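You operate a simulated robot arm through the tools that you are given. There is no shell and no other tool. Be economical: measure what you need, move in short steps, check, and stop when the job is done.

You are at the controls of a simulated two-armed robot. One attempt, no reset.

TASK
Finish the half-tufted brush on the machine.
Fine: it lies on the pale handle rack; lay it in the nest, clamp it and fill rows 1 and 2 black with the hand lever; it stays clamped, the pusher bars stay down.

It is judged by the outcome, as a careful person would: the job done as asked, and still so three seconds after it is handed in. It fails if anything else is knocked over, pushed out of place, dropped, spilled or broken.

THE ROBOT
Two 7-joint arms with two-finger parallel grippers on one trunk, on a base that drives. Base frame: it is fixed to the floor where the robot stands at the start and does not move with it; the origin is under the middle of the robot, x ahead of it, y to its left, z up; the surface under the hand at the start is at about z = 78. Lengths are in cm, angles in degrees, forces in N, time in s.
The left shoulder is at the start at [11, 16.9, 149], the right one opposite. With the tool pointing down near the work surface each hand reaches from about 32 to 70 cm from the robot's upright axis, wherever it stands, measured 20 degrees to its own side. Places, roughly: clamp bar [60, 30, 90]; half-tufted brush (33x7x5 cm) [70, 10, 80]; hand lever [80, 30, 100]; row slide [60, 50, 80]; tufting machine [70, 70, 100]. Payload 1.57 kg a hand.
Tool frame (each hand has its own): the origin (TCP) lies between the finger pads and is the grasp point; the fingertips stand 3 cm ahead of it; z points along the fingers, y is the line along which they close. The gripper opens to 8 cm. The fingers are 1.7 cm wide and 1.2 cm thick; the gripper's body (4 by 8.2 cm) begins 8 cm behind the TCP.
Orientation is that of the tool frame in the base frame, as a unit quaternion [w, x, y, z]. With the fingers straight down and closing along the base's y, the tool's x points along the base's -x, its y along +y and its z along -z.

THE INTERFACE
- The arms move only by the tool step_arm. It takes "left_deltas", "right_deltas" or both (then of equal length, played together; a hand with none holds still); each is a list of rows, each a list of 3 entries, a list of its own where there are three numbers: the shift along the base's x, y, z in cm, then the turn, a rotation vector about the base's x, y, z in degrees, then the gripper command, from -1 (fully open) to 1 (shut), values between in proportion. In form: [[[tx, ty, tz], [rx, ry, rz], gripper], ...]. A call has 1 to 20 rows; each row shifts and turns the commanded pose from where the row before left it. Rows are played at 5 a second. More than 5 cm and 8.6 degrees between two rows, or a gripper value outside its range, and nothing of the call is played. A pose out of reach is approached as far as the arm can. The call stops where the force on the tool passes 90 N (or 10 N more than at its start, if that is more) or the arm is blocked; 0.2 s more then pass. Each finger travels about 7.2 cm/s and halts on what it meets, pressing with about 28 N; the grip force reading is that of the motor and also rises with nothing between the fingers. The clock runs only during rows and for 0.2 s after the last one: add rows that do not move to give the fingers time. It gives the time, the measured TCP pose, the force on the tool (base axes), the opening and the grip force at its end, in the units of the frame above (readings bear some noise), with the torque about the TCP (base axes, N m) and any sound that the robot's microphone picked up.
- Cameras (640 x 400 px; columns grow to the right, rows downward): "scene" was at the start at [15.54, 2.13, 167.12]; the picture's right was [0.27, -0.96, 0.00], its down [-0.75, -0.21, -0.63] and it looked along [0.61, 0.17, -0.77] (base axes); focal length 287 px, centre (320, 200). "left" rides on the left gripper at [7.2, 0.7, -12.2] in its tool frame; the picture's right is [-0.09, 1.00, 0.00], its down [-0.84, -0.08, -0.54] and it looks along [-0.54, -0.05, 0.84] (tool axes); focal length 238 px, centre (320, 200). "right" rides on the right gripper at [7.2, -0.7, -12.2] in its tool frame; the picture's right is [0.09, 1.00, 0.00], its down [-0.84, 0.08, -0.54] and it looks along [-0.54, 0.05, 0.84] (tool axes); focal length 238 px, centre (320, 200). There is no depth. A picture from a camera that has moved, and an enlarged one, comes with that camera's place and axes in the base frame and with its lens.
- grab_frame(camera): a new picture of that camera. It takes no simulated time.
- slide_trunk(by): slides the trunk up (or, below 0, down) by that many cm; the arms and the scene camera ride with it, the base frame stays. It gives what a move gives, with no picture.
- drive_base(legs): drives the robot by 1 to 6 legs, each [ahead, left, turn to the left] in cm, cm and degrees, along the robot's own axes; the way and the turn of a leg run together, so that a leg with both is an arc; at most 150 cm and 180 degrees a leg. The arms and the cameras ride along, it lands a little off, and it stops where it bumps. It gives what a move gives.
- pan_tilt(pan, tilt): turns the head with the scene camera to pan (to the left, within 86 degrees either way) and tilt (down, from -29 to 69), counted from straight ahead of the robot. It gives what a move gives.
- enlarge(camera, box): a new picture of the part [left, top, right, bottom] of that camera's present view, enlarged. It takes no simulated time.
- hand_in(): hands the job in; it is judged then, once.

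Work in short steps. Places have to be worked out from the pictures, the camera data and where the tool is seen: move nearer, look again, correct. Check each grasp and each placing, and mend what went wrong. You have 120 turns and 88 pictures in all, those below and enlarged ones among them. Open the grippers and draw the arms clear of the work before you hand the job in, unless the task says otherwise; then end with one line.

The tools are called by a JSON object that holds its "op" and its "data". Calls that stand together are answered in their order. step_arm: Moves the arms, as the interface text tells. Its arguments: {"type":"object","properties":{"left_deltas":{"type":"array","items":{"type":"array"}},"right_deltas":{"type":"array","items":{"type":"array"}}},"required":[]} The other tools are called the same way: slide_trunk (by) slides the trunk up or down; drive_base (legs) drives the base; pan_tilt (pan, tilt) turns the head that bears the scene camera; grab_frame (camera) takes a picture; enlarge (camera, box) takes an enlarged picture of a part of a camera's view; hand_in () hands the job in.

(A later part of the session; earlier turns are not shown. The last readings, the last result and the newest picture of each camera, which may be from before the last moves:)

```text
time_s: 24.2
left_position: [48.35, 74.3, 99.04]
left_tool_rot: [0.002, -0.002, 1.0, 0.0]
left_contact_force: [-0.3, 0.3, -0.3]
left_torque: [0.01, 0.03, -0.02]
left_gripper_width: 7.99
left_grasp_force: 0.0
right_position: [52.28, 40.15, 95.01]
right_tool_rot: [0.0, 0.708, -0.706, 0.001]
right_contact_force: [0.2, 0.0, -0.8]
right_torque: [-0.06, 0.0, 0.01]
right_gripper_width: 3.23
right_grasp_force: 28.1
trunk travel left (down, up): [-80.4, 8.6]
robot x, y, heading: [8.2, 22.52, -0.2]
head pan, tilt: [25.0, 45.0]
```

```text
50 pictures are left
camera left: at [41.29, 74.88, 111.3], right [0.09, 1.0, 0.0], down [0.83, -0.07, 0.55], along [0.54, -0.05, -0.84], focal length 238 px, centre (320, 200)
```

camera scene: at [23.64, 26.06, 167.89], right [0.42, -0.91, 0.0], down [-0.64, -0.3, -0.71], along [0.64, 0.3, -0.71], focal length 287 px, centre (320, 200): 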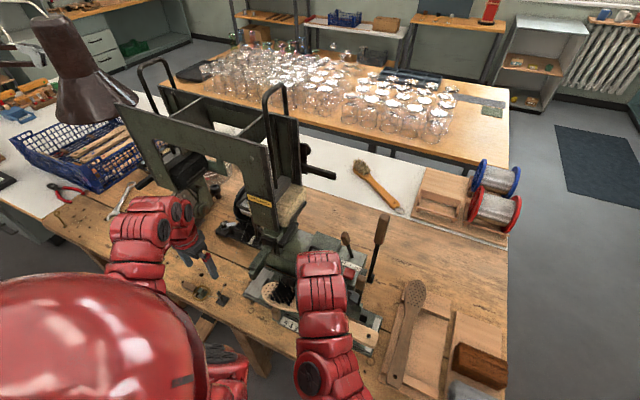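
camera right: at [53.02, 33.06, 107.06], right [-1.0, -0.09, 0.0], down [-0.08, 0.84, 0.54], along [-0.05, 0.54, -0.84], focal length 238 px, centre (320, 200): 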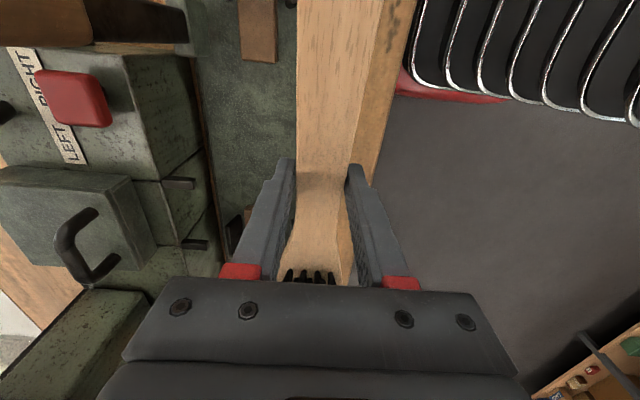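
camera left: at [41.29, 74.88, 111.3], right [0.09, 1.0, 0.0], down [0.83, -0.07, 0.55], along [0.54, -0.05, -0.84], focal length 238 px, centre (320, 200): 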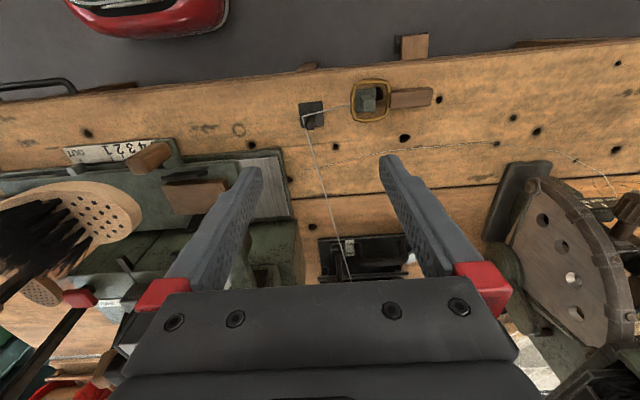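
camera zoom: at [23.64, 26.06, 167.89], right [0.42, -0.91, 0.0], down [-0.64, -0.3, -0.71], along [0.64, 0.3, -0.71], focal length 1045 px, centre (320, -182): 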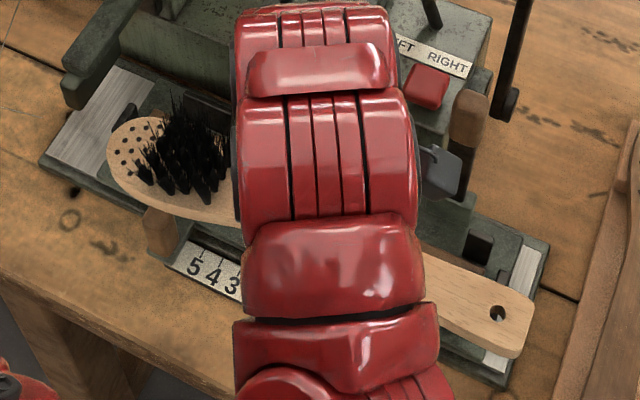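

From two views the handle end is ~15.7 cm behind and the tip ~17.5 cm ahead of the TCP. I bring the brush over the nest axis (x≈58.3, TCP y≈43) at height and shift the left camera a bit to see the head stop.

{"op": "step_arm", "data": {"right_deltas": [[[3, 1.4, 0], [0, 0, 0], 1], [[3, 1.4, 0], [0, 0, 0], 1], [[0, 0, -2], [0, 0, 0], 1]], "left_deltas": [[[0, 3, 0], [0, 0, 0], -1], [[0, 2, 0], [0, 0, 0], -1], [[0, 0, 0], [0, 0, 0], -1]]}}

{"op": "enlarge", "data": {"camera": "left", "box": [0, 80, 280, 280]}}

{"op": "grab_frame", "data": {"camera": "right"}}

{"op": "enlarge", "data": {"camera": "scene", "box": [230, 250, 400, 360]}}

```text
time_s: 25.1
left_position: [48.37, 79.13, 99.15]
left_tool_rot: [0.003, -0.001, 1.0, 0.001]
left_contact_force: [-0.5, 1.0, 0.4]
left_torque: [0.02, -0.01, 0.0]
left_gripper_width: 7.99
left_grasp_force: 0.1
right_position: [58.07, 42.69, 93.1]
right_tool_rot: [-0.001, 0.707, -0.707, 0.0]
right_contact_force: [0.2, -0.1, -1.2]
right_torque: [-0.03, -0.01, -0.01]
right_gripper_width: 3.24
right_grasp_force: 28.0
trunk travel left (down, up): [-80.4, 8.6]
robot x, y, heading: [7.85, 22.07, -0.1]
head pan, tilt: [25.0, 45.0]
```

```text
2.00 times, centred on (140, 180) of left
camera zoom: at [41.14, 79.85, 111.29], right [0.09, 1.0, 0.0], down [0.83, -0.08, 0.55], along [0.55, -0.05, -0.84], focal length 477 px, centre (680, 240)
```

zoom: 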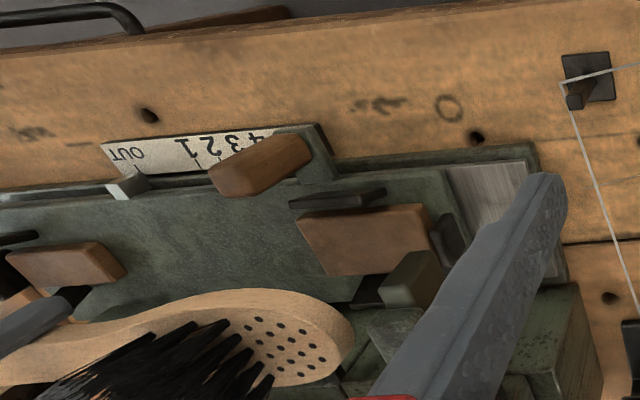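

```text
48 pictures are left
camera right: at [58.88, 35.56, 105.2], right [-1.0, -0.09, 0.0], down [-0.08, 0.84, 0.54], along [-0.05, 0.54, -0.84], focal length 238 px, centre (320, 200)
```

right: 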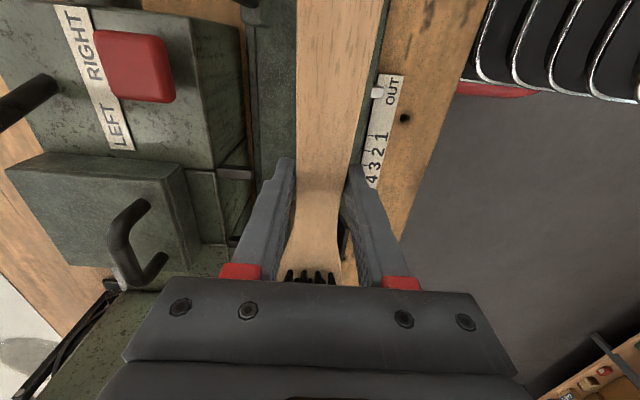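

```text
3.64 times, centred on (315, 305) of scene
camera zoom: at [23.44, 25.86, 167.92], right [0.42, -0.91, 0.0], down [-0.64, -0.3, -0.71], along [0.64, 0.3, -0.71], focal length 1045 px, centre (338, -182)
```

zoom: 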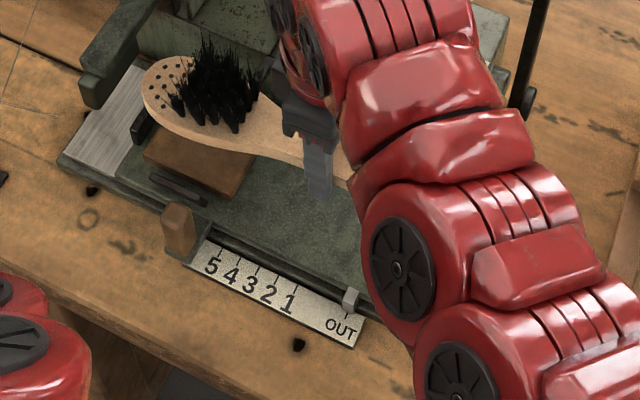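

Block tops lie at z≈82 on axis x≈58.4. I lower to TCP z≈88.5 (still above the stops), x +0.3, and look again at both ends.

{"op": "step_arm", "data": {"right_deltas": [[[0.3, 0, -2], [0, 0, 0], 1], [[0, 0, -2.5], [0, 0, 0], 1], [[0, 0, 0], [0, 0, 0], 1]]}}

{"op": "enlarge", "data": {"camera": "left", "box": [0, 100, 280, 275]}}

{"op": "enlarge", "data": {"camera": "scene", "box": [240, 250, 400, 360]}}

```text
time_s: 25.9
left_position: [48.36, 79.35, 98.93]
left_tool_rot: [0.002, -0.001, 1.0, 0.0]
left_contact_force: [-0.3, -0.6, -0.5]
left_torque: [-0.07, 0.01, -0.01]
left_gripper_width: 8.0
left_grasp_force: 0.1
right_position: [58.42, 42.81, 88.67]
right_tool_rot: [0.0, 0.709, -0.705, -0.001]
right_contact_force: [0.2, 0.3, -1.0]
right_torque: [0.02, 0.0, 0.0]
right_gripper_width: 3.23
right_grasp_force: 28.5
trunk travel left (down, up): [-80.4, 8.6]
robot x, y, heading: [8.27, 22.32, 0.2]
head pan, tilt: [25.0, 45.0]
```

```text
2.29 times, centred on (140, 188) of left
camera zoom: at [41.21, 79.89, 111.22], right [0.09, 1.0, 0.0], down [0.83, -0.08, 0.55], along [0.54, -0.05, -0.84], focal length 545 px, centre (731, 229)
```

zoom: 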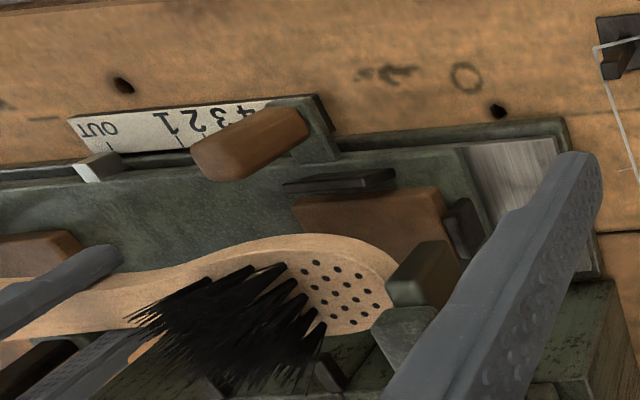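

```text
3.64 times, centred on (320, 305) of scene
camera zoom: at [23.57, 25.95, 167.9], right [0.42, -0.91, 0.0], down [-0.64, -0.3, -0.71], along [0.64, 0.3, -0.71], focal length 1045 px, centre (320, -182)
```

zoom: 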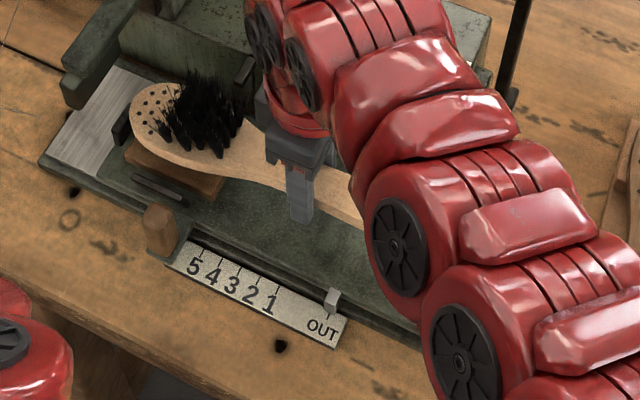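

The head tip will land ≈0.6 cm short of the head stop; I need to see the handle stop too. I bring the left camera to y≈62 for that.

{"op": "step_arm", "data": {"left_deltas": [[[-1, -4, 0], [0, 0, 0], -1], [[0, -4, 0], [0, 0, 0], -1], [[0, -4, 0], [0, 0, 0], -1], [[0, -4, 0], [0, 0, 0], -1], [[0, -2, 0], [0, 0, 0], -1]]}}

{"op": "grab_frame", "data": {"camera": "left"}}

```text
time_s: 27.1
left_position: [47.59, 61.53, 99.09]
left_tool_rot: [0.003, -0.002, 1.0, 0.0]
left_contact_force: [0.3, 0.2, -0.3]
left_torque: [0.01, -0.01, 0.02]
left_gripper_width: 7.99
left_grasp_force: 0.0
right_position: [58.45, 42.78, 88.66]
right_tool_rot: [0.0, 0.708, -0.706, 0.0]
right_contact_force: [1.4, 1.1, -0.7]
right_torque: [0.0, 0.04, -0.01]
right_gripper_width: 3.23
right_grasp_force: 27.5
trunk travel left (down, up): [-80.4, 8.6]
robot x, y, heading: [8.05, 22.74, -0.1]
head pan, tilt: [25.0, 45.0]
```

```text
44 pictures are left
camera left: at [40.43, 62.02, 111.28], right [0.09, 1.0, 0.0], down [0.83, -0.07, 0.55], along [0.54, -0.05, -0.84], focal length 238 px, centre (320, 200)
```

left: 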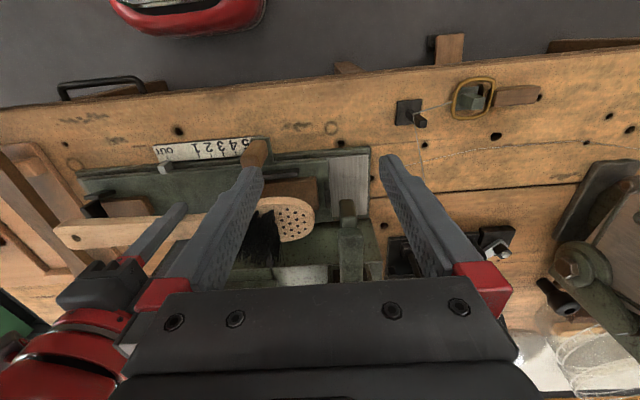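

{"op": "enlarge", "data": {"camera": "left", "box": [20, 150, 200, 270]}}

```text
3.33 times, centred on (110, 210) of left
camera zoom: at [40.43, 62.02, 111.28], right [0.09, 1.0, 0.0], down [0.83, -0.07, 0.55], along [0.54, -0.05, -0.84], focal length 794 px, centre (1020, 167)
```

zoom: 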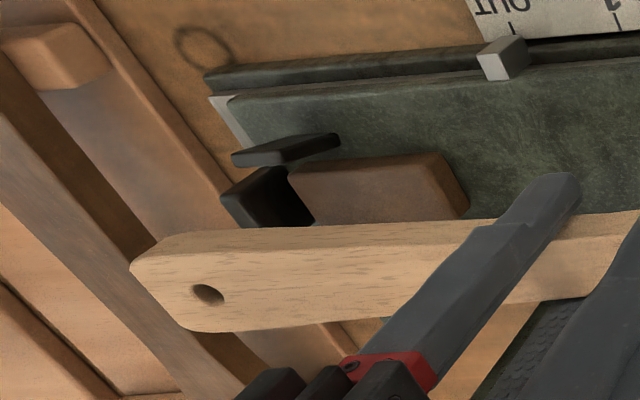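

Handle stop's inner face ≈27.7 and head stop ≈60.7; the brush needs about +0.8 cm in y. I shift and lower to z≈86.7, watching the force.

{"op": "step_arm", "data": {"right_deltas": [[[0, 0.85, 0], [0, 0, 0], 1], [[0, 0, -1], [0, 0, 0], 1], [[0, 0, -1], [0, 0, 0], 1], [[0, 0, 0], [0, 0, 0], 1]]}}

{"op": "enlarge", "data": {"camera": "left", "box": [20, 140, 350, 270]}}

{"op": "enlarge", "data": {"camera": "scene", "box": [240, 260, 320, 310]}}

```text
time_s: 28.1
left_position: [47.61, 61.49, 99.11]
left_tool_rot: [0.003, -0.002, 1.0, -0.001]
left_contact_force: [0.2, -0.1, -0.1]
left_torque: [-0.01, -0.01, 0.03]
left_gripper_width: 7.98
left_grasp_force: 0.1
right_position: [58.31, 43.56, 86.52]
right_tool_rot: [0.0, 0.708, -0.707, 0.0]
right_contact_force: [0.5, 0.2, -1.2]
right_torque: [0.01, 0.04, 0.0]
right_gripper_width: 3.25
right_grasp_force: 27.6
trunk travel left (down, up): [-80.4, 8.6]
robot x, y, heading: [8.02, 22.61, 0.1]
head pan, tilt: [25.0, 45.0]
```

```text
1.94 times, centred on (185, 205) of left
camera zoom: at [40.42, 62.06, 111.29], right [0.09, 1.0, 0.0], down [0.83, -0.07, 0.55], along [0.54, -0.05, -0.84], focal length 462 px, centre (582, 190)
```

zoom: 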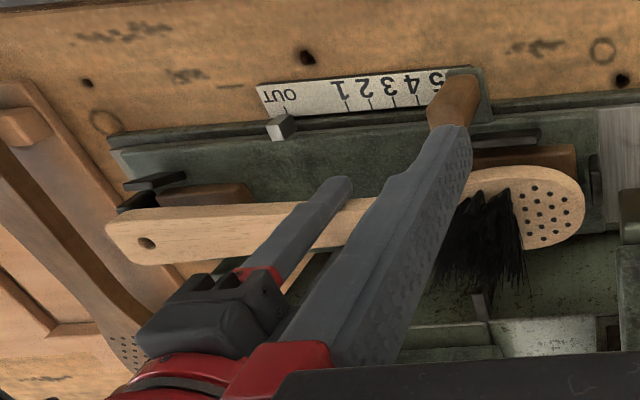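

```text
8.00 times, centred on (280, 285) of scene
camera zoom: at [23.59, 25.92, 167.9], right [0.42, -0.91, 0.0], down [-0.64, -0.3, -0.71], along [0.64, 0.3, -0.71], focal length 2300 px, centre (640, -480)
```

zoom: 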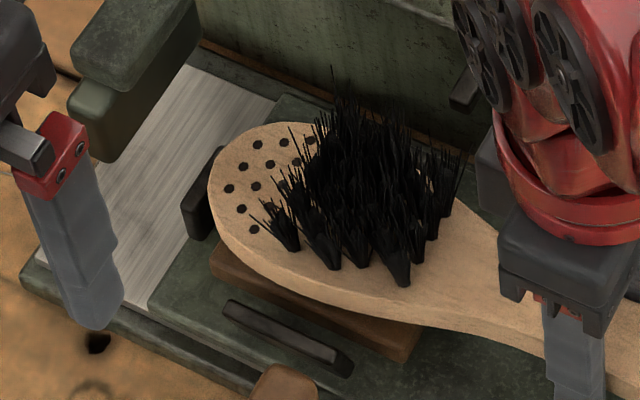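

The tip is ≈0.3 cm inside the head stop while the handle end overlaps the handle stop by ≈0.4. I shift +0.35 in y, lower 0.7 more and re-check.

{"op": "step_arm", "data": {"right_deltas": [[[0.1, 0.35, 0], [0, 0, 0], 1], [[0, 0, -0.7], [0, 0, 0], 1], [[0, 0, 0], [0, 0, 0], 1]]}}

{"op": "enlarge", "data": {"camera": "left", "box": [50, 170, 140, 240]}}

{"op": "enlarge", "data": {"camera": "scene", "box": [250, 260, 310, 300]}}

```text
time_s: 28.9
left_position: [47.65, 61.38, 99.01]
left_tool_rot: [0.004, -0.002, 1.0, 0.0]
left_contact_force: [-0.9, 1.2, 0.2]
left_torque: [-0.02, 0.0, 0.0]
left_gripper_width: 8.0
left_grasp_force: 0.0
right_position: [58.42, 44.03, 85.78]
right_tool_rot: [0.0, 0.708, -0.706, 0.0]
right_contact_force: [-0.7, 0.3, -0.8]
right_torque: [-0.01, 0.02, -0.05]
right_gripper_width: 3.25
right_grasp_force: 28.6
trunk travel left (down, up): [-80.4, 8.6]
robot x, y, heading: [8.0, 22.23, -0.0]
head pan, tilt: [25.0, 45.0]
```

```text
5.71 times, centred on (95, 205) of left
camera zoom: at [40.42, 62.06, 111.29], right [0.09, 1.0, 0.0], down [0.83, -0.08, 0.55], along [0.54, -0.05, -0.84], focal length 1362 px, centre (1606, 171)
```

zoom: 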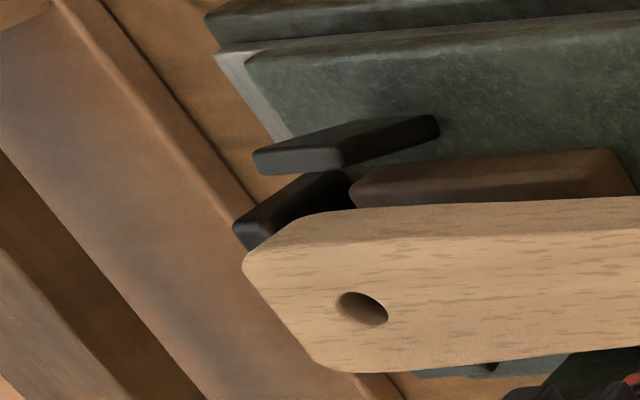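

```text
10.00 times, centred on (280, 280) of scene
camera zoom: at [23.58, 25.93, 167.9], right [0.42, -0.91, 0.0], down [-0.64, -0.3, -0.71], along [0.64, 0.3, -0.71], focal length 2874 px, centre (720, -600)
```

zoom: 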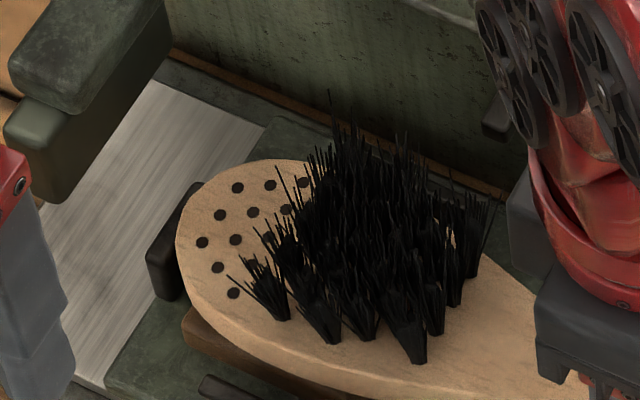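

Handle end now clears its stop by ≈0.4 and the tip is about touching its stop; I shift −0.2 in y and lower in small steps until contact.

{"op": "step_arm", "data": {"right_deltas": [[[0, -0.2, 0], [0, 0, 0], 1], [[0, 0, -0.4], [0, 0, 0], 1], [[0, 0, -0.4], [0, 0, 0], 1], [[0, 0, 0], [0, 0, 0], 1]]}}

{"op": "enlarge", "data": {"camera": "left", "box": [50, 170, 140, 240]}}

```text
time_s: 29.9
left_position: [47.58, 61.54, 99.08]
left_tool_rot: [0.003, -0.002, 1.0, -0.001]
left_contact_force: [0.2, 0.4, 0.1]
left_torque: [0.0, 0.01, 0.03]
left_gripper_width: 8.0
left_grasp_force: 0.0
right_position: [58.52, 43.79, 84.93]
right_tool_rot: [0.0, 0.708, -0.706, 0.0]
right_contact_force: [-0.9, 0.0, -1.5]
right_torque: [0.0, 0.01, -0.02]
right_gripper_width: 3.22
right_grasp_force: 28.2
trunk travel left (down, up): [-80.4, 8.6]
robot x, y, heading: [7.94, 22.03, 0.1]
head pan, tilt: [25.0, 45.0]
```

```text
5.71 times, centred on (95, 205) of left
camera zoom: at [40.42, 62.06, 111.29], right [0.09, 1.0, 0.0], down [0.83, -0.08, 0.55], along [0.54, -0.05, -0.84], focal length 1362 px, centre (1606, 171)
```

zoom: 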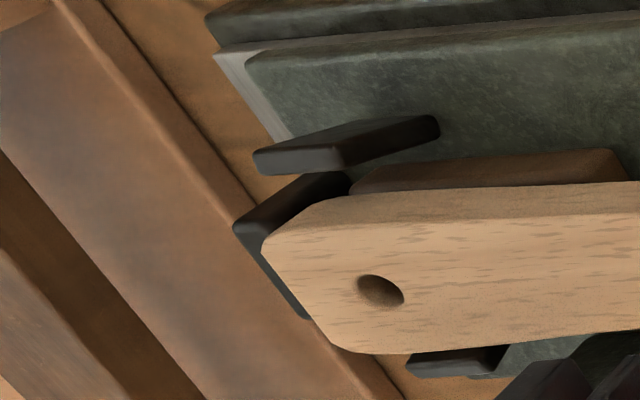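

The handle end sits inside its stop, between the posts. I continue lowering gently.

{"op": "step_arm", "data": {"right_deltas": [[[0, 0, -0.3], [0, 0, 0], 1], [[0, 0, -0.3], [0, 0, 0], 1], [[0, 0, 0], [0, 0, 0], 1]]}}

{"op": "enlarge", "data": {"camera": "scene", "box": [250, 260, 310, 300]}}

```text
time_s: 30.6
left_position: [47.68, 61.44, 99.0]
left_tool_rot: [0.002, -0.002, 1.0, 0.0]
left_contact_force: [0.0, -0.2, -0.4]
left_torque: [-0.01, 0.01, 0.02]
left_gripper_width: 8.01
left_grasp_force: 0.1
right_position: [58.52, 43.77, 84.42]
right_tool_rot: [0.0, 0.708, -0.706, -0.001]
right_contact_force: [-0.2, 0.2, 0.1]
right_torque: [0.15, 0.01, 0.0]
right_gripper_width: 3.24
right_grasp_force: 27.7
trunk travel left (down, up): [-80.4, 8.6]
robot x, y, heading: [7.6, 22.41, 0.1]
head pan, tilt: [25.0, 45.0]
```

```text
10.00 times, centred on (280, 280) of scene
camera zoom: at [23.57, 25.93, 167.91], right [0.42, -0.91, 0.0], down [-0.64, -0.3, -0.71], along [0.64, 0.3, -0.71], focal length 2874 px, centre (720, -600)
```

zoom: 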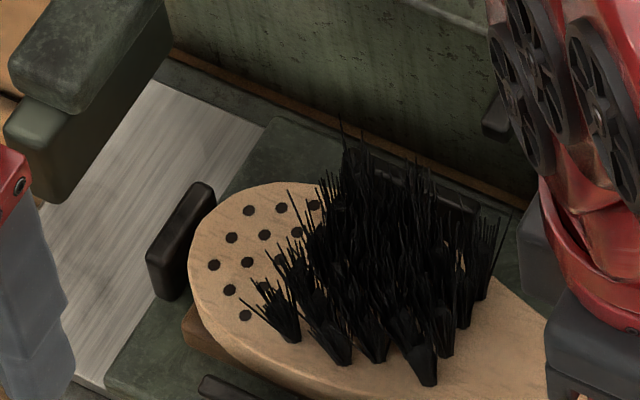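

A slight contact at the head end (weight being carried) while the tip is inside the stop. I lower another 0.3 cm.

{"op": "step_arm", "data": {"right_deltas": [[[0, 0, -0.2], [0, 0, 0], 1], [[0, 0, -0.2], [0, 0, 0], 1], [[0, 0, 0], [0, 0, 0], 1]]}}

{"op": "enlarge", "data": {"camera": "left", "box": [50, 150, 350, 260]}}

```text
time_s: 31.4
left_position: [47.47, 61.32, 99.09]
left_tool_rot: [0.003, -0.002, 1.0, 0.0]
left_contact_force: [-0.7, 0.6, 0.7]
left_torque: [0.0, 0.0, 0.01]
left_gripper_width: 8.0
left_grasp_force: 0.0
right_position: [58.66, 43.79, 84.18]
right_tool_rot: [-0.002, 0.708, -0.706, 0.001]
right_contact_force: [3.4, 2.5, 21.7]
right_torque: [-0.19, 0.04, 0.03]
right_gripper_width: 3.22
right_grasp_force: 28.0
trunk travel left (down, up): [-80.4, 8.6]
robot x, y, heading: [7.96, 22.45, -0.3]
head pan, tilt: [25.0, 45.0]
```

```text
2.13 times, centred on (200, 205) of left
camera zoom: at [40.28, 62.03, 111.36], right [0.09, 1.0, 0.0], down [0.83, -0.08, 0.55], along [0.55, -0.05, -0.84], focal length 508 px, centre (576, 189)
```

zoom: 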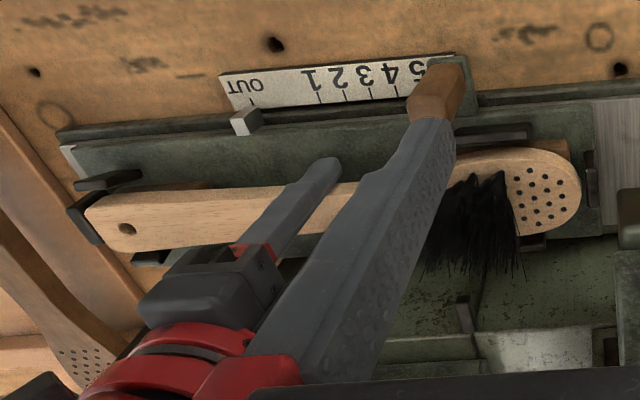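

Both ends seat (22 N, little torque). I open the gripper slightly and check that the brush lies flat.

{"op": "step_arm", "data": {"right_deltas": [[[0, 0, 0.2], [0, 0, 0], 0], [[0, 0, 0], [0, 0, 0], -0.4], [[0, 0, 0], [0, 0, 0], -0.4], [[0, 0, 2], [0, 0, 0], -0.4], [[0, 0, 4], [0, 0, 0], -0.4], [[0, 0, 4], [0, 0, 0], -0.4]]}}

{"op": "enlarge", "data": {"camera": "left", "box": [50, 150, 350, 260]}}

{"op": "grab_frame", "data": {"camera": "right"}}

```text
time_s: 32.9
left_position: [47.55, 61.43, 99.04]
left_tool_rot: [0.003, -0.002, 1.0, 0.001]
left_contact_force: [-0.8, 0.2, -0.8]
left_torque: [-0.01, 0.03, 0.01]
left_gripper_width: 8.01
left_grasp_force: 0.0
right_position: [58.27, 43.7, 94.11]
right_tool_rot: [-0.001, 0.708, -0.706, 0.0]
right_contact_force: [0.8, 0.3, 0.3]
right_torque: [-0.01, -0.01, 0.02]
right_gripper_width: 5.58
right_grasp_force: 0.1
trunk travel left (down, up): [-80.4, 8.6]
robot x, y, heading: [7.88, 22.43, 0.1]
head pan, tilt: [25.0, 45.0]
```

```text
2.13 times, centred on (200, 205) of left
camera zoom: at [40.36, 62.04, 111.32], right [0.09, 1.0, 0.0], down [0.83, -0.08, 0.55], along [0.54, -0.05, -0.84], focal length 508 px, centre (576, 189)
```

zoom: 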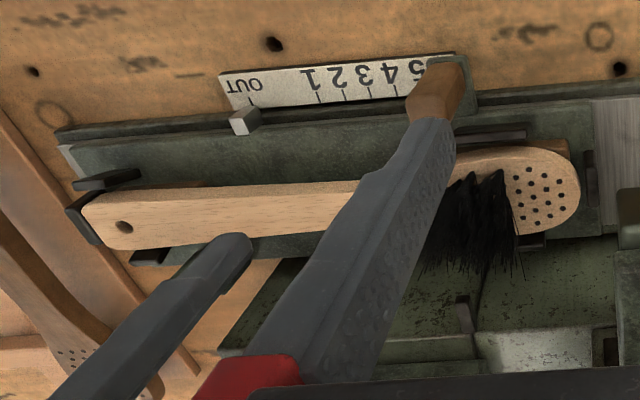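

```text
34 pictures are left
camera right: at [59.09, 36.59, 106.23], right [-1.0, -0.09, 0.0], down [-0.08, 0.84, 0.54], along [-0.05, 0.54, -0.84], focal length 238 px, centre (320, 200)
```

right: 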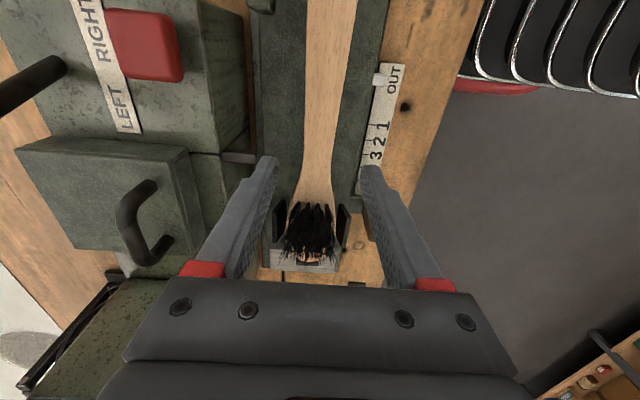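

The brush is seated between its posts. Now the clamp: I close the gripper and go behind the upright clamp rod (63.5,32.5), tips at z≈94, passing over y≈37.5.

{"op": "step_arm", "data": {"right_deltas": [[[0, -2, 1.5], [0, 0, 0], 1], [[0, -4, 1.5], [0, 0, 0], 1], [[3, 0, 0], [0, 0, 0], 1], [[3, 0, 0], [0, 0, 0], 1], [[2.5, 0, 0], [0, 0, 0], 1], [[0, 0, 0], [0, 0, 0], 1]]}}

{"op": "grab_frame", "data": {"camera": "right"}}

{"op": "enlarge", "data": {"camera": "scene", "box": [290, 210, 410, 300]}}

```text
time_s: 34.2
left_position: [47.59, 61.41, 99.18]
left_tool_rot: [0.002, -0.002, 1.0, 0.0]
left_contact_force: [-0.4, -0.6, -0.1]
left_torque: [0.02, 0.04, -0.04]
left_gripper_width: 8.01
left_grasp_force: 0.0
right_position: [67.12, 37.78, 97.02]
right_tool_rot: [-0.001, 0.708, -0.706, 0.001]
right_contact_force: [-0.8, 0.0, 0.2]
right_torque: [0.0, 0.05, -0.01]
right_gripper_width: 0.0
right_grasp_force: 21.0
trunk travel left (down, up): [-80.4, 8.6]
robot x, y, heading: [8.16, 22.11, 0.2]
head pan, tilt: [25.0, 45.0]
```

```text
33 pictures are left
camera right: at [67.9, 30.69, 109.19], right [-1.0, -0.1, 0.0], down [-0.08, 0.84, 0.54], along [-0.05, 0.54, -0.84], focal length 238 px, centre (320, 200)
```

right: 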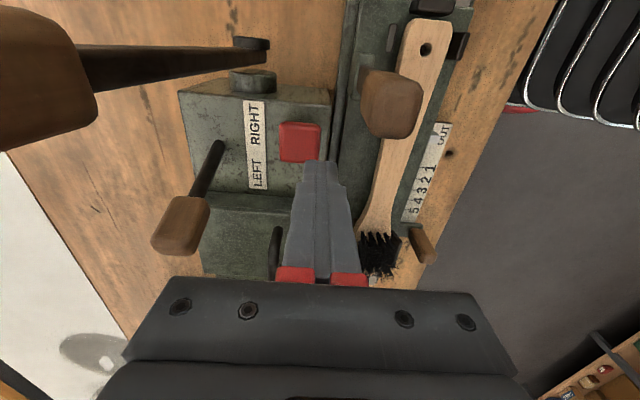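

```text
4.44 times, centred on (350, 255) of scene
camera zoom: at [23.59, 25.94, 167.9], right [0.42, -0.91, 0.0], down [-0.64, -0.3, -0.71], along [0.64, 0.3, -0.71], focal length 1278 px, centre (187, -44)
```

zoom: 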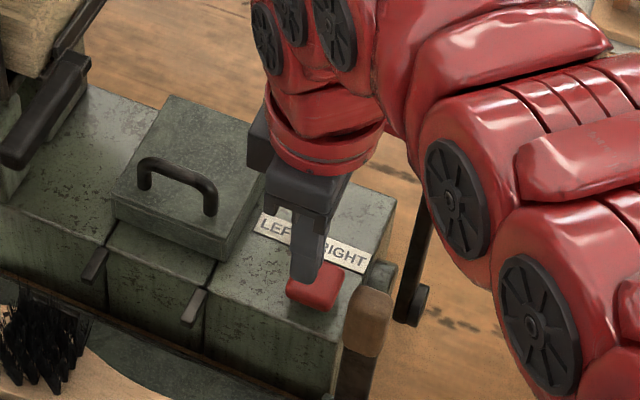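

The fingers are above the button level, clamp grip top at about (64.5,32.5,97). I move +1 in x to clear it, then −5.2 in y to stand behind it.

{"op": "step_arm", "data": {"right_deltas": [[[1, 0, 0], [0, 0, 0], 1], [[0, -2.6, 0], [0, 0, 0], 1], [[0, -2.6, 0], [0, 0, 0], 1]]}}

{"op": "grab_frame", "data": {"camera": "right"}}

```text
time_s: 35.0
left_position: [47.52, 61.41, 99.18]
left_tool_rot: [0.003, -0.001, 1.0, 0.001]
left_contact_force: [-1.2, -0.2, -0.4]
left_torque: [-0.02, -0.01, 0.0]
left_gripper_width: 8.01
left_grasp_force: 0.1
right_position: [67.9, 32.47, 97.08]
right_tool_rot: [-0.001, 0.708, -0.706, 0.0]
right_contact_force: [-0.5, -0.8, -0.3]
right_torque: [-0.03, -0.04, 0.01]
right_gripper_width: 0.0
right_grasp_force: 21.0
trunk travel left (down, up): [-80.4, 8.6]
robot x, y, heading: [7.43, 22.41, 0.3]
head pan, tilt: [25.0, 45.0]
```

```text
31 pictures are left
camera right: at [68.66, 25.46, 109.21], right [-1.0, -0.1, 0.0], down [-0.08, 0.84, 0.54], along [-0.05, 0.54, -0.84], focal length 238 px, centre (320, 200)
```

right: 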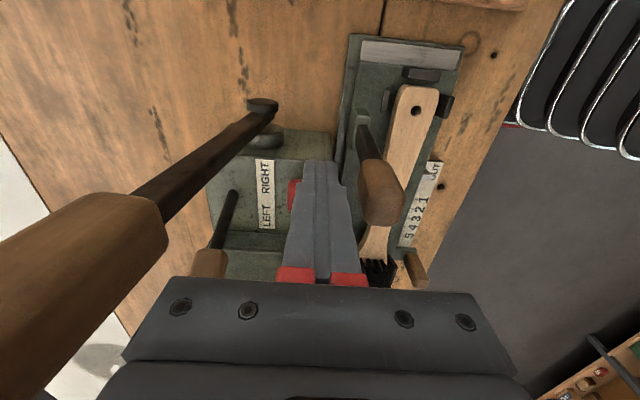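

The fingers stand behind the grip at its y. I now push toward −x along the lever's arc.

{"op": "step_arm", "data": {"right_deltas": [[[-1.5, 0, 0], [0, 0, 0], 1], [[-1.5, 0, 0], [0, 0, 0], 1], [[-1.5, 0, 0], [0, 0, 0], 1], [[-1.5, 0, -0.5], [0, 0, 0], 1], [[-1.5, 0, -1], [0, 0, 0], 1], [[-1.3, 0, -1.3], [0, 0, 0], 1]]}}

{"op": "grab_frame", "data": {"camera": "right"}}

```text
time_s: 36.5
left_position: [47.7, 61.3, 99.07]
left_tool_rot: [0.002, -0.002, 1.0, -0.001]
left_contact_force: [0.0, 0.1, 1.0]
left_torque: [0.02, 0.04, 0.0]
left_gripper_width: 8.01
left_grasp_force: 0.0
right_position: [59.57, 32.7, 94.2]
right_tool_rot: [-0.001, 0.708, -0.706, 0.0]
right_contact_force: [-0.2, 0.2, -0.6]
right_torque: [-0.04, 0.0, 0.0]
right_gripper_width: 0.0
right_grasp_force: 21.7
right hand out of reach, approached as far as the arm can: row 6
trunk travel left (down, up): [-80.4, 8.6]
robot x, y, heading: [8.21, 22.45, 0.2]
head pan, tilt: [25.0, 45.0]
```

```text
30 pictures are left
camera right: at [60.21, 25.72, 106.35], right [-1.0, -0.09, 0.0], down [-0.08, 0.84, 0.54], along [-0.05, 0.54, -0.84], focal length 238 px, centre (320, 200)
```

right: 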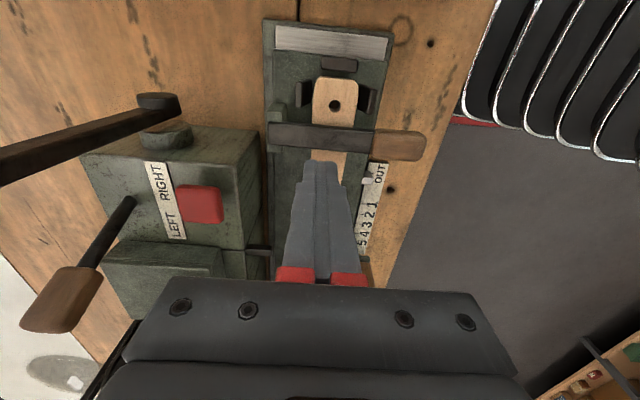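

The bar has swung down across the handle. I check the "NOT CLAMPED" sign and the bar in the scene view.

{"op": "enlarge", "data": {"camera": "scene", "box": [220, 170, 400, 350]}}

```text
2.22 times, centred on (310, 260) of scene
camera zoom: at [23.57, 25.89, 167.9], right [0.42, -0.91, 0.0], down [-0.64, -0.3, -0.71], along [0.64, 0.3, -0.71], focal length 639 px, centre (342, 67)
```

zoom: 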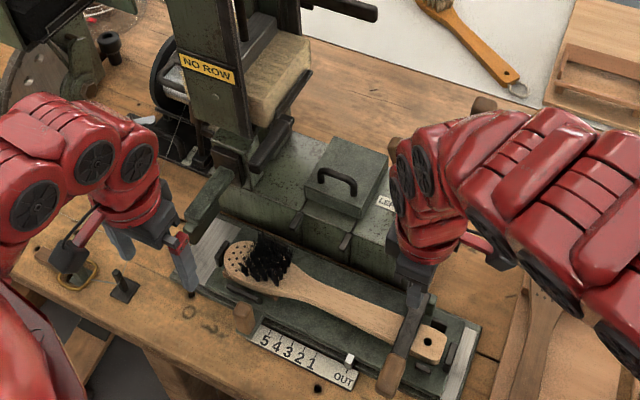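

The sign now reads "NO ROW": clamped. Next the slide: its wooden peg stands at about (51,52.8), top z≈86.5. I bring the left hand above it and lift the right hand a bit.

{"op": "step_arm", "data": {"left_deltas": [[[1, -3, 0], [0, 0, 0], -0.2], [[1.4, -3, 0], [0, 0, 0], -0.2], [[1, -2.6, -2], [0, 0, 0], -0.2], [[0, 0, -4], [0, 0, 0], -0.2]], "right_deltas": [[[0, 0, 2], [0, 0, 0], 1], [[0, 0, 1], [0, 0, 0], 1], [[0, 0, 0], [0, 0, 0], 1], [[0, 0, 0], [0, 0, 0], 1]]}}

{"op": "grab_frame", "data": {"camera": "left"}}

```text
time_s: 37.5
left_position: [50.93, 52.72, 93.06]
left_tool_rot: [0.003, -0.003, 1.0, 0.0]
left_contact_force: [0.5, -0.5, 0.0]
left_torque: [-0.01, -0.02, -0.04]
left_gripper_width: 4.79
left_grasp_force: 0.1
right_position: [60.52, 33.68, 96.23]
right_tool_rot: [0.001, 0.707, -0.707, 0.0]
right_contact_force: [0.2, -0.2, -0.7]
right_torque: [-0.03, 0.0, -0.01]
right_gripper_width: 0.0
right_grasp_force: 21.7
right hand out of reach, approached as far as the arm can: row 1, 2
trunk travel left (down, up): [-80.4, 8.6]
robot x, y, heading: [8.02, 22.4, -0.2]
head pan, tilt: [25.0, 45.0]
```

```text
28 pictures are left
camera left: at [43.68, 53.27, 105.31], right [0.09, 1.0, 0.0], down [0.83, -0.07, 0.55], along [0.55, -0.05, -0.84], focal length 238 px, centre (320, 200)
```

left: 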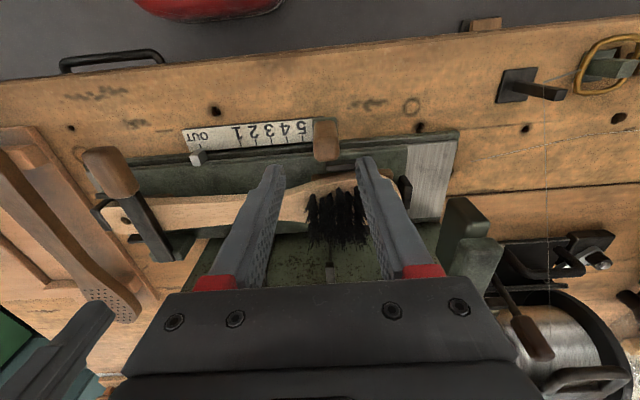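

The peg is 0.4 cm further in +y than the hand. I correct, descend to z≈85 and close.

{"op": "step_arm", "data": {"left_deltas": [[[0.2, 0.4, -3], [0, 0, 0], -0.2], [[0, 0, -3], [0, 0, 0], -0.2], [[0, 0, -2], [0, 0, 0], -0.2], [[0, 0, 0], [0, 0, 0], 0.4], [[0, 0, 0], [0, 0, 0], 1], [[0, 0, 0], [0, 0, 0], 1]]}}

{"op": "grab_frame", "data": {"camera": "left"}}

```text
time_s: 38.9
left_position: [50.88, 53.19, 84.92]
left_tool_rot: [0.002, -0.002, 1.0, 0.001]
left_contact_force: [-2.9, 7.6, -4.5]
left_torque: [0.12, -0.02, -0.48]
left_gripper_width: 2.22
left_grasp_force: 34.7
right_position: [60.52, 33.61, 96.15]
right_tool_rot: [0.003, 0.708, -0.706, 0.001]
right_contact_force: [-0.3, -0.4, -0.8]
right_torque: [0.02, -0.03, 0.01]
right_gripper_width: 0.01
right_grasp_force: 21.1
trunk travel left (down, up): [-80.4, 8.6]
robot x, y, heading: [7.93, 22.21, -0.1]
head pan, tilt: [25.0, 45.0]
```

```text
27 pictures are left
camera left: at [43.79, 53.8, 97.16], right [0.09, 1.0, 0.0], down [0.83, -0.07, 0.55], along [0.54, -0.05, -0.84], focal length 238 px, centre (320, 200)
```

left: 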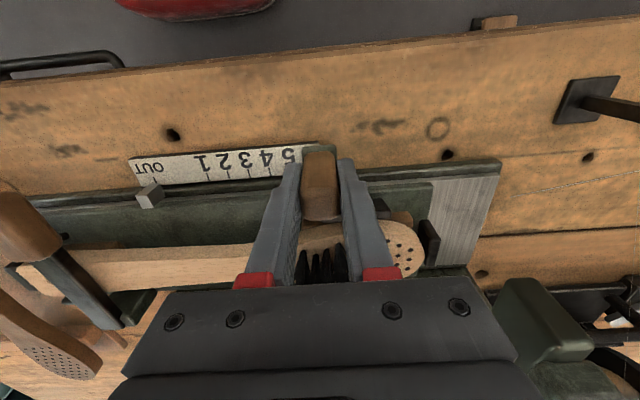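

Peg gripped (2.2 cm). I push the slide +4 cm in y and read the pointer and the sign.

{"op": "step_arm", "data": {"left_deltas": [[[0, 1, 0], [0, 0, 0], 1], [[0, 1, 0], [0, 0, 0], 1], [[0, 1, 0], [0, 0, 0], 1], [[0, 1, 0], [0, 0, 0], 1], [[0, 0, 0], [0, 0, 0], 1]]}}

{"op": "enlarge", "data": {"camera": "left", "box": [40, 120, 360, 320]}}

```text
time_s: 40.0
left_position: [51.03, 57.07, 85.01]
left_tool_rot: [0.002, -0.002, 1.0, 0.0]
left_contact_force: [-4.3, 0.4, -22.3]
left_torque: [0.1, 0.19, -0.4]
left_gripper_width: 2.19
left_grasp_force: 34.2
right_position: [60.62, 33.61, 96.25]
right_tool_rot: [0.003, 0.709, -0.706, 0.0]
right_contact_force: [0.0, -0.7, -0.4]
right_torque: [0.0, 0.03, 0.01]
right_gripper_width: 0.0
right_grasp_force: 21.5
trunk travel left (down, up): [-80.4, 8.6]
robot x, y, heading: [7.92, 22.6, -0.1]
head pan, tilt: [25.0, 45.0]
```

```text
2.00 times, centred on (200, 220) of left
camera zoom: at [43.81, 57.78, 97.18], right [0.09, 1.0, 0.0], down [0.84, -0.07, 0.54], along [0.54, -0.05, -0.84], focal length 477 px, centre (560, 160)
```

zoom: 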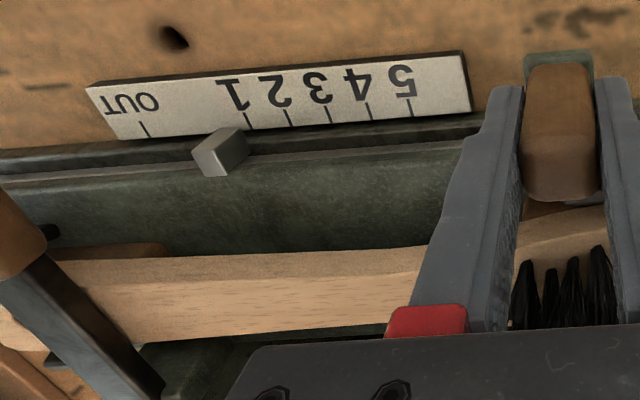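

Pointer is just short of the 1 tick (OUT→1 ≈ 4.4 cm; moved 3.9). I push 0.45 cm more and check the sign.

{"op": "step_arm", "data": {"left_deltas": [[[0, 0.25, 0.1], [0, 0, 0], 1], [[0, 0.25, 0.1], [0, 0, 0], 1], [[0, 0, 0], [0, 0, 0], 1]]}}

{"op": "enlarge", "data": {"camera": "scene", "box": [220, 170, 400, 350]}}

```text
time_s: 40.9
left_position: [50.91, 57.66, 85.3]
left_tool_rot: [0.001, -0.002, 1.0, 0.0]
left_contact_force: [-6.3, 2.9, -26.5]
left_torque: [0.33, 0.02, -0.36]
left_gripper_width: 2.22
left_grasp_force: 35.4
right_position: [60.58, 33.63, 96.15]
right_tool_rot: [0.002, 0.708, -0.706, 0.001]
right_contact_force: [-0.5, 0.2, 0.5]
right_torque: [0.0, -0.01, 0.02]
right_gripper_width: 0.0
right_grasp_force: 21.3
trunk travel left (down, up): [-80.4, 8.6]
robot x, y, heading: [7.91, 22.54, 0.0]
head pan, tilt: [25.0, 45.0]
```

```text
2.22 times, centred on (310, 260) of scene
camera zoom: at [23.73, 26.19, 167.88], right [0.42, -0.91, 0.0], down [-0.64, -0.3, -0.71], along [0.64, 0.3, -0.71], focal length 639 px, centre (342, 67)
```

zoom: 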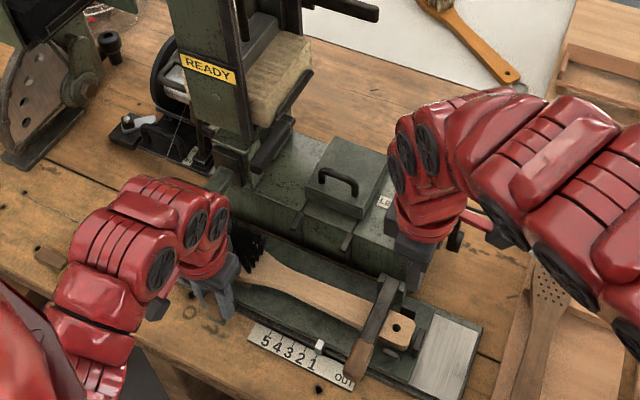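

"READY" shows: row 1 set, and the selector leans to +y = LEFT (black). Now the right hand: I go around at y≈25 to (76,25,107.5), gripper open 6 cm along x, to straddle the hand lever.

{"op": "step_arm", "data": {"right_deltas": [[[0, -4, 0.5], [0, 0, 0], 1], [[0, -4.5, 0.5], [0, 0, 0], 0], [[4, 0, 3], [0, 0, 0], -0.5], [[4, 0, 3], [0, 0, 0], -0.5], [[4, 0, 3], [0, 0, 0], -0.5], [[3.6, 0, 1.5], [0, 0, 0], -0.5]]}}

{"op": "grab_frame", "data": {"camera": "right"}}

```text
time_s: 42.0
left_position: [50.91, 57.39, 85.41]
left_tool_rot: [0.006, -0.001, 1.0, 0.0]
left_contact_force: [6.8, 1.7, -14.5]
left_torque: [-0.11, 0.33, -0.45]
left_gripper_width: 2.21
left_grasp_force: 34.6
right_position: [72.99, 26.75, 102.61]
right_tool_rot: [0.019, 0.714, -0.7, -0.012]
right_contact_force: [-19.5, -5.6, 10.0]
right_torque: [0.88, -1.72, 0.62]
right_gripper_width: 6.01
right_grasp_force: 0.0
right hand out of reach, approached as far as the arm can: row 1, 2
trunk travel left (down, up): [-80.4, 8.6]
robot x, y, heading: [7.79, 22.71, -0.2]
head pan, tilt: [25.0, 45.0]
stopped in row 5 (right hand): the force on the tool passed its limit at 104 N (the readings are from after the stop); the commanded pose is now the measured one
```

```text
24 pictures are left
camera right: at [74.4, 19.84, 114.79], right [-0.99, -0.11, 0.05], down [-0.07, 0.84, 0.54], along [-0.1, 0.53, -0.84], focal length 238 px, centre (320, 200)
```

right: 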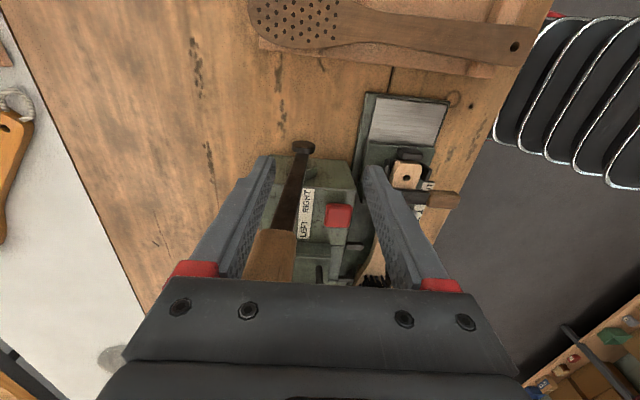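

The hand bumped the lever on the way (104 N, stopped). I back off −y 2 cm and −x, and look at the scene.

{"op": "step_arm", "data": {"right_deltas": [[[-1.5, -1.5, 0], [0, 0, 0], -0.5], [[0, -2, 0], [0, 0, 0], -0.5]]}}

{"op": "enlarge", "data": {"camera": "scene", "box": [240, 130, 480, 330]}}

```text
time_s: 42.6
left_position: [51.04, 57.6, 85.37]
left_tool_rot: [0.004, -0.002, 1.0, 0.001]
left_contact_force: [-10.3, 1.7, 12.1]
left_torque: [-0.15, 1.01, -0.35]
left_gripper_width: 2.2
left_grasp_force: 35.1
right_position: [71.71, 23.1, 102.43]
right_tool_rot: [0.018, 0.714, -0.7, -0.012]
right_contact_force: [0.0, -0.4, -1.1]
right_torque: [0.01, -0.01, -0.03]
right_gripper_width: 6.01
right_grasp_force: 0.0
trunk travel left (down, up): [-80.4, 8.6]
robot x, y, heading: [8.43, 21.97, 0.1]
head pan, tilt: [25.0, 45.0]
```

```text
2.00 times, centred on (360, 230) of scene
camera zoom: at [23.32, 25.82, 167.95], right [0.43, -0.91, 0.0], down [-0.64, -0.3, -0.71], along [0.64, 0.3, -0.71], focal length 575 px, centre (240, 140)
```

zoom: 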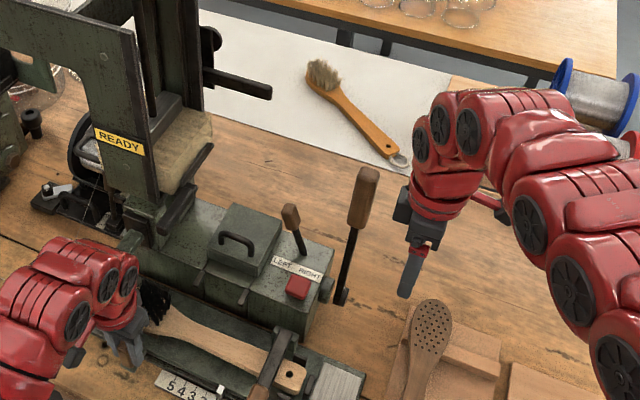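

Lever is upright and undamaged, sign still READY. I rise to z≈109 at y≈23 first, then x≈76.

{"op": "step_arm", "data": {"right_deltas": [[[0, 0, 3.5], [0, 0, 0], -0.5], [[2, 0, 3], [0, 0, 0], -0.5], [[2.2, 0, 0], [0, 0, 0], -0.5]]}}

{"op": "grab_frame", "data": {"camera": "right"}}

```text
time_s: 43.4
left_position: [50.84, 57.53, 85.48]
left_tool_rot: [0.005, -0.001, 1.0, 0.0]
left_contact_force: [-10.0, 2.8, 12.6]
left_torque: [-0.25, 0.75, -0.19]
left_gripper_width: 2.22
left_grasp_force: 35.1
right_position: [75.95, 23.09, 108.89]
right_tool_rot: [0.019, 0.713, -0.701, -0.012]
right_contact_force: [-0.7, 0.3, 0.4]
right_torque: [0.02, 0.03, 0.01]
right_gripper_width: 6.03
right_grasp_force: 0.2
trunk travel left (down, up): [-80.4, 8.6]
robot x, y, heading: [7.85, 22.9, 0.2]
head pan, tilt: [25.0, 45.0]
```

```text
22 pictures are left
camera right: at [77.25, 16.13, 121.08], right [-0.99, -0.11, 0.04], down [-0.07, 0.84, 0.54], along [-0.09, 0.53, -0.84], focal length 238 px, centre (320, 200)
```

right: 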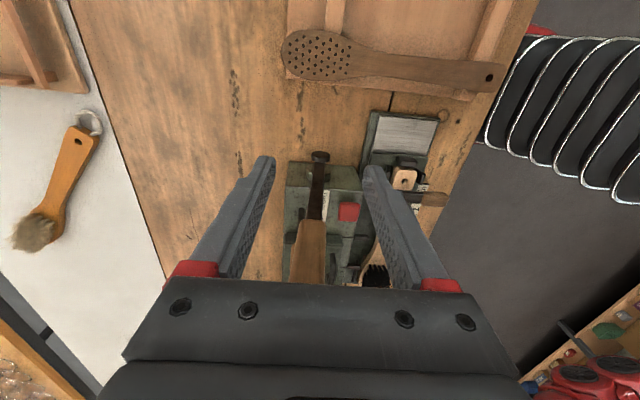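

The lever lies between the open fingers. I move +y 9 cm to straddle it.

{"op": "step_arm", "data": {"right_deltas": [[[0, 3, 0], [0, 0, 0], -0.5], [[0, 3, 0], [0, 0, 0], -0.5], [[0, 2.8, 0], [0, 0, 0], -0.5]]}}

{"op": "enlarge", "data": {"camera": "scene", "box": [300, 130, 460, 250]}}

```text
time_s: 44.2
left_position: [51.05, 57.53, 85.42]
left_tool_rot: [0.005, -0.002, 1.0, 0.0]
left_contact_force: [-9.9, 1.2, 11.0]
left_torque: [0.1, 0.93, -0.34]
left_gripper_width: 2.19
left_grasp_force: 34.8
right_position: [75.66, 27.13, 108.93]
right_tool_rot: [0.019, 0.712, -0.701, -0.012]
right_contact_force: [-0.6, -0.9, -0.1]
right_torque: [0.0, 0.03, 0.03]
right_gripper_width: 6.0
right_grasp_force: 0.0
right hand out of reach, approached as far as the arm can: row 2, 3
trunk travel left (down, up): [-80.4, 8.6]
robot x, y, heading: [8.16, 22.52, -0.1]
head pan, tilt: [25.0, 45.0]
```

```text
3.33 times, centred on (380, 190) of scene
camera zoom: at [23.29, 25.79, 167.93], right [0.42, -0.91, 0.0], down [-0.64, -0.3, -0.71], along [0.64, 0.3, -0.71], focal length 958 px, centre (120, 233)
```

zoom: 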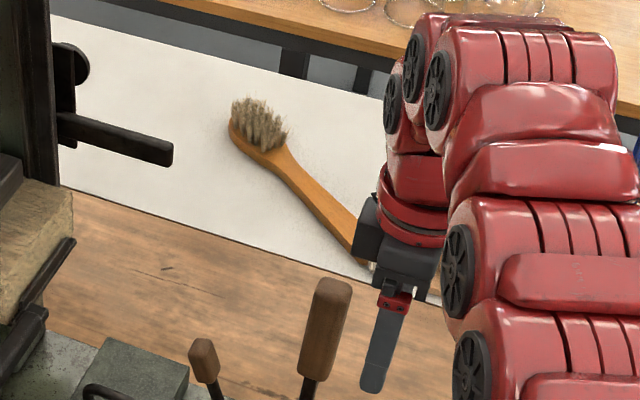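

The right arm cannot reach further +y from here. I let go of the slide peg with the left hand and draw it up, so the base can be driven left instead.

{"op": "step_arm", "data": {"left_deltas": [[[0, 0, 0], [0, 0, 0], 0], [[0, 0, 0], [0, 0, 0], -0.4], [[0, 0, 3], [0, 0, 0], -0.4], [[0, 0, 4], [0, 0, 0], -0.4], [[-2, 0, 4], [0, 0, 0], -0.4]]}}

{"op": "enlarge", "data": {"camera": "scene", "box": [220, 170, 400, 350]}}

```text
time_s: 45.4
left_position: [48.87, 57.58, 96.53]
left_tool_rot: [0.005, -0.001, 1.0, 0.001]
left_contact_force: [0.1, 0.2, 0.1]
left_torque: [0.04, 0.0, 0.01]
left_gripper_width: 5.59
left_grasp_force: 0.1
right_position: [75.72, 27.14, 108.81]
right_tool_rot: [0.019, 0.713, -0.701, -0.011]
right_contact_force: [-0.4, -0.3, 0.9]
right_torque: [-0.02, 0.0, -0.02]
right_gripper_width: 6.01
right_grasp_force: 0.0
trunk travel left (down, up): [-80.4, 8.6]
robot x, y, heading: [7.94, 22.06, 0.2]
head pan, tilt: [25.0, 45.0]
```

```text
2.22 times, centred on (310, 260) of scene
camera zoom: at [23.36, 25.97, 167.92], right [0.42, -0.91, 0.0], down [-0.64, -0.3, -0.71], along [0.64, 0.3, -0.71], focal length 639 px, centre (342, 67)
```

zoom: 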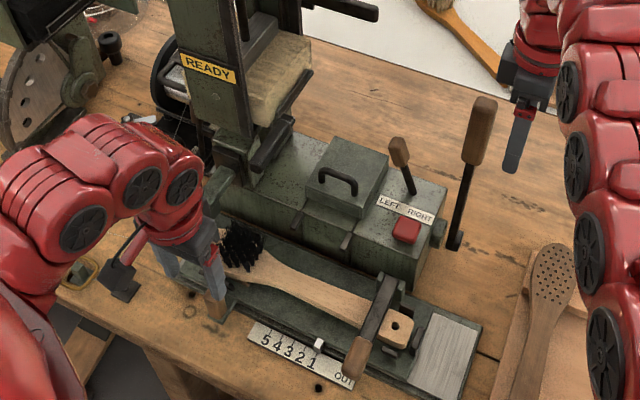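

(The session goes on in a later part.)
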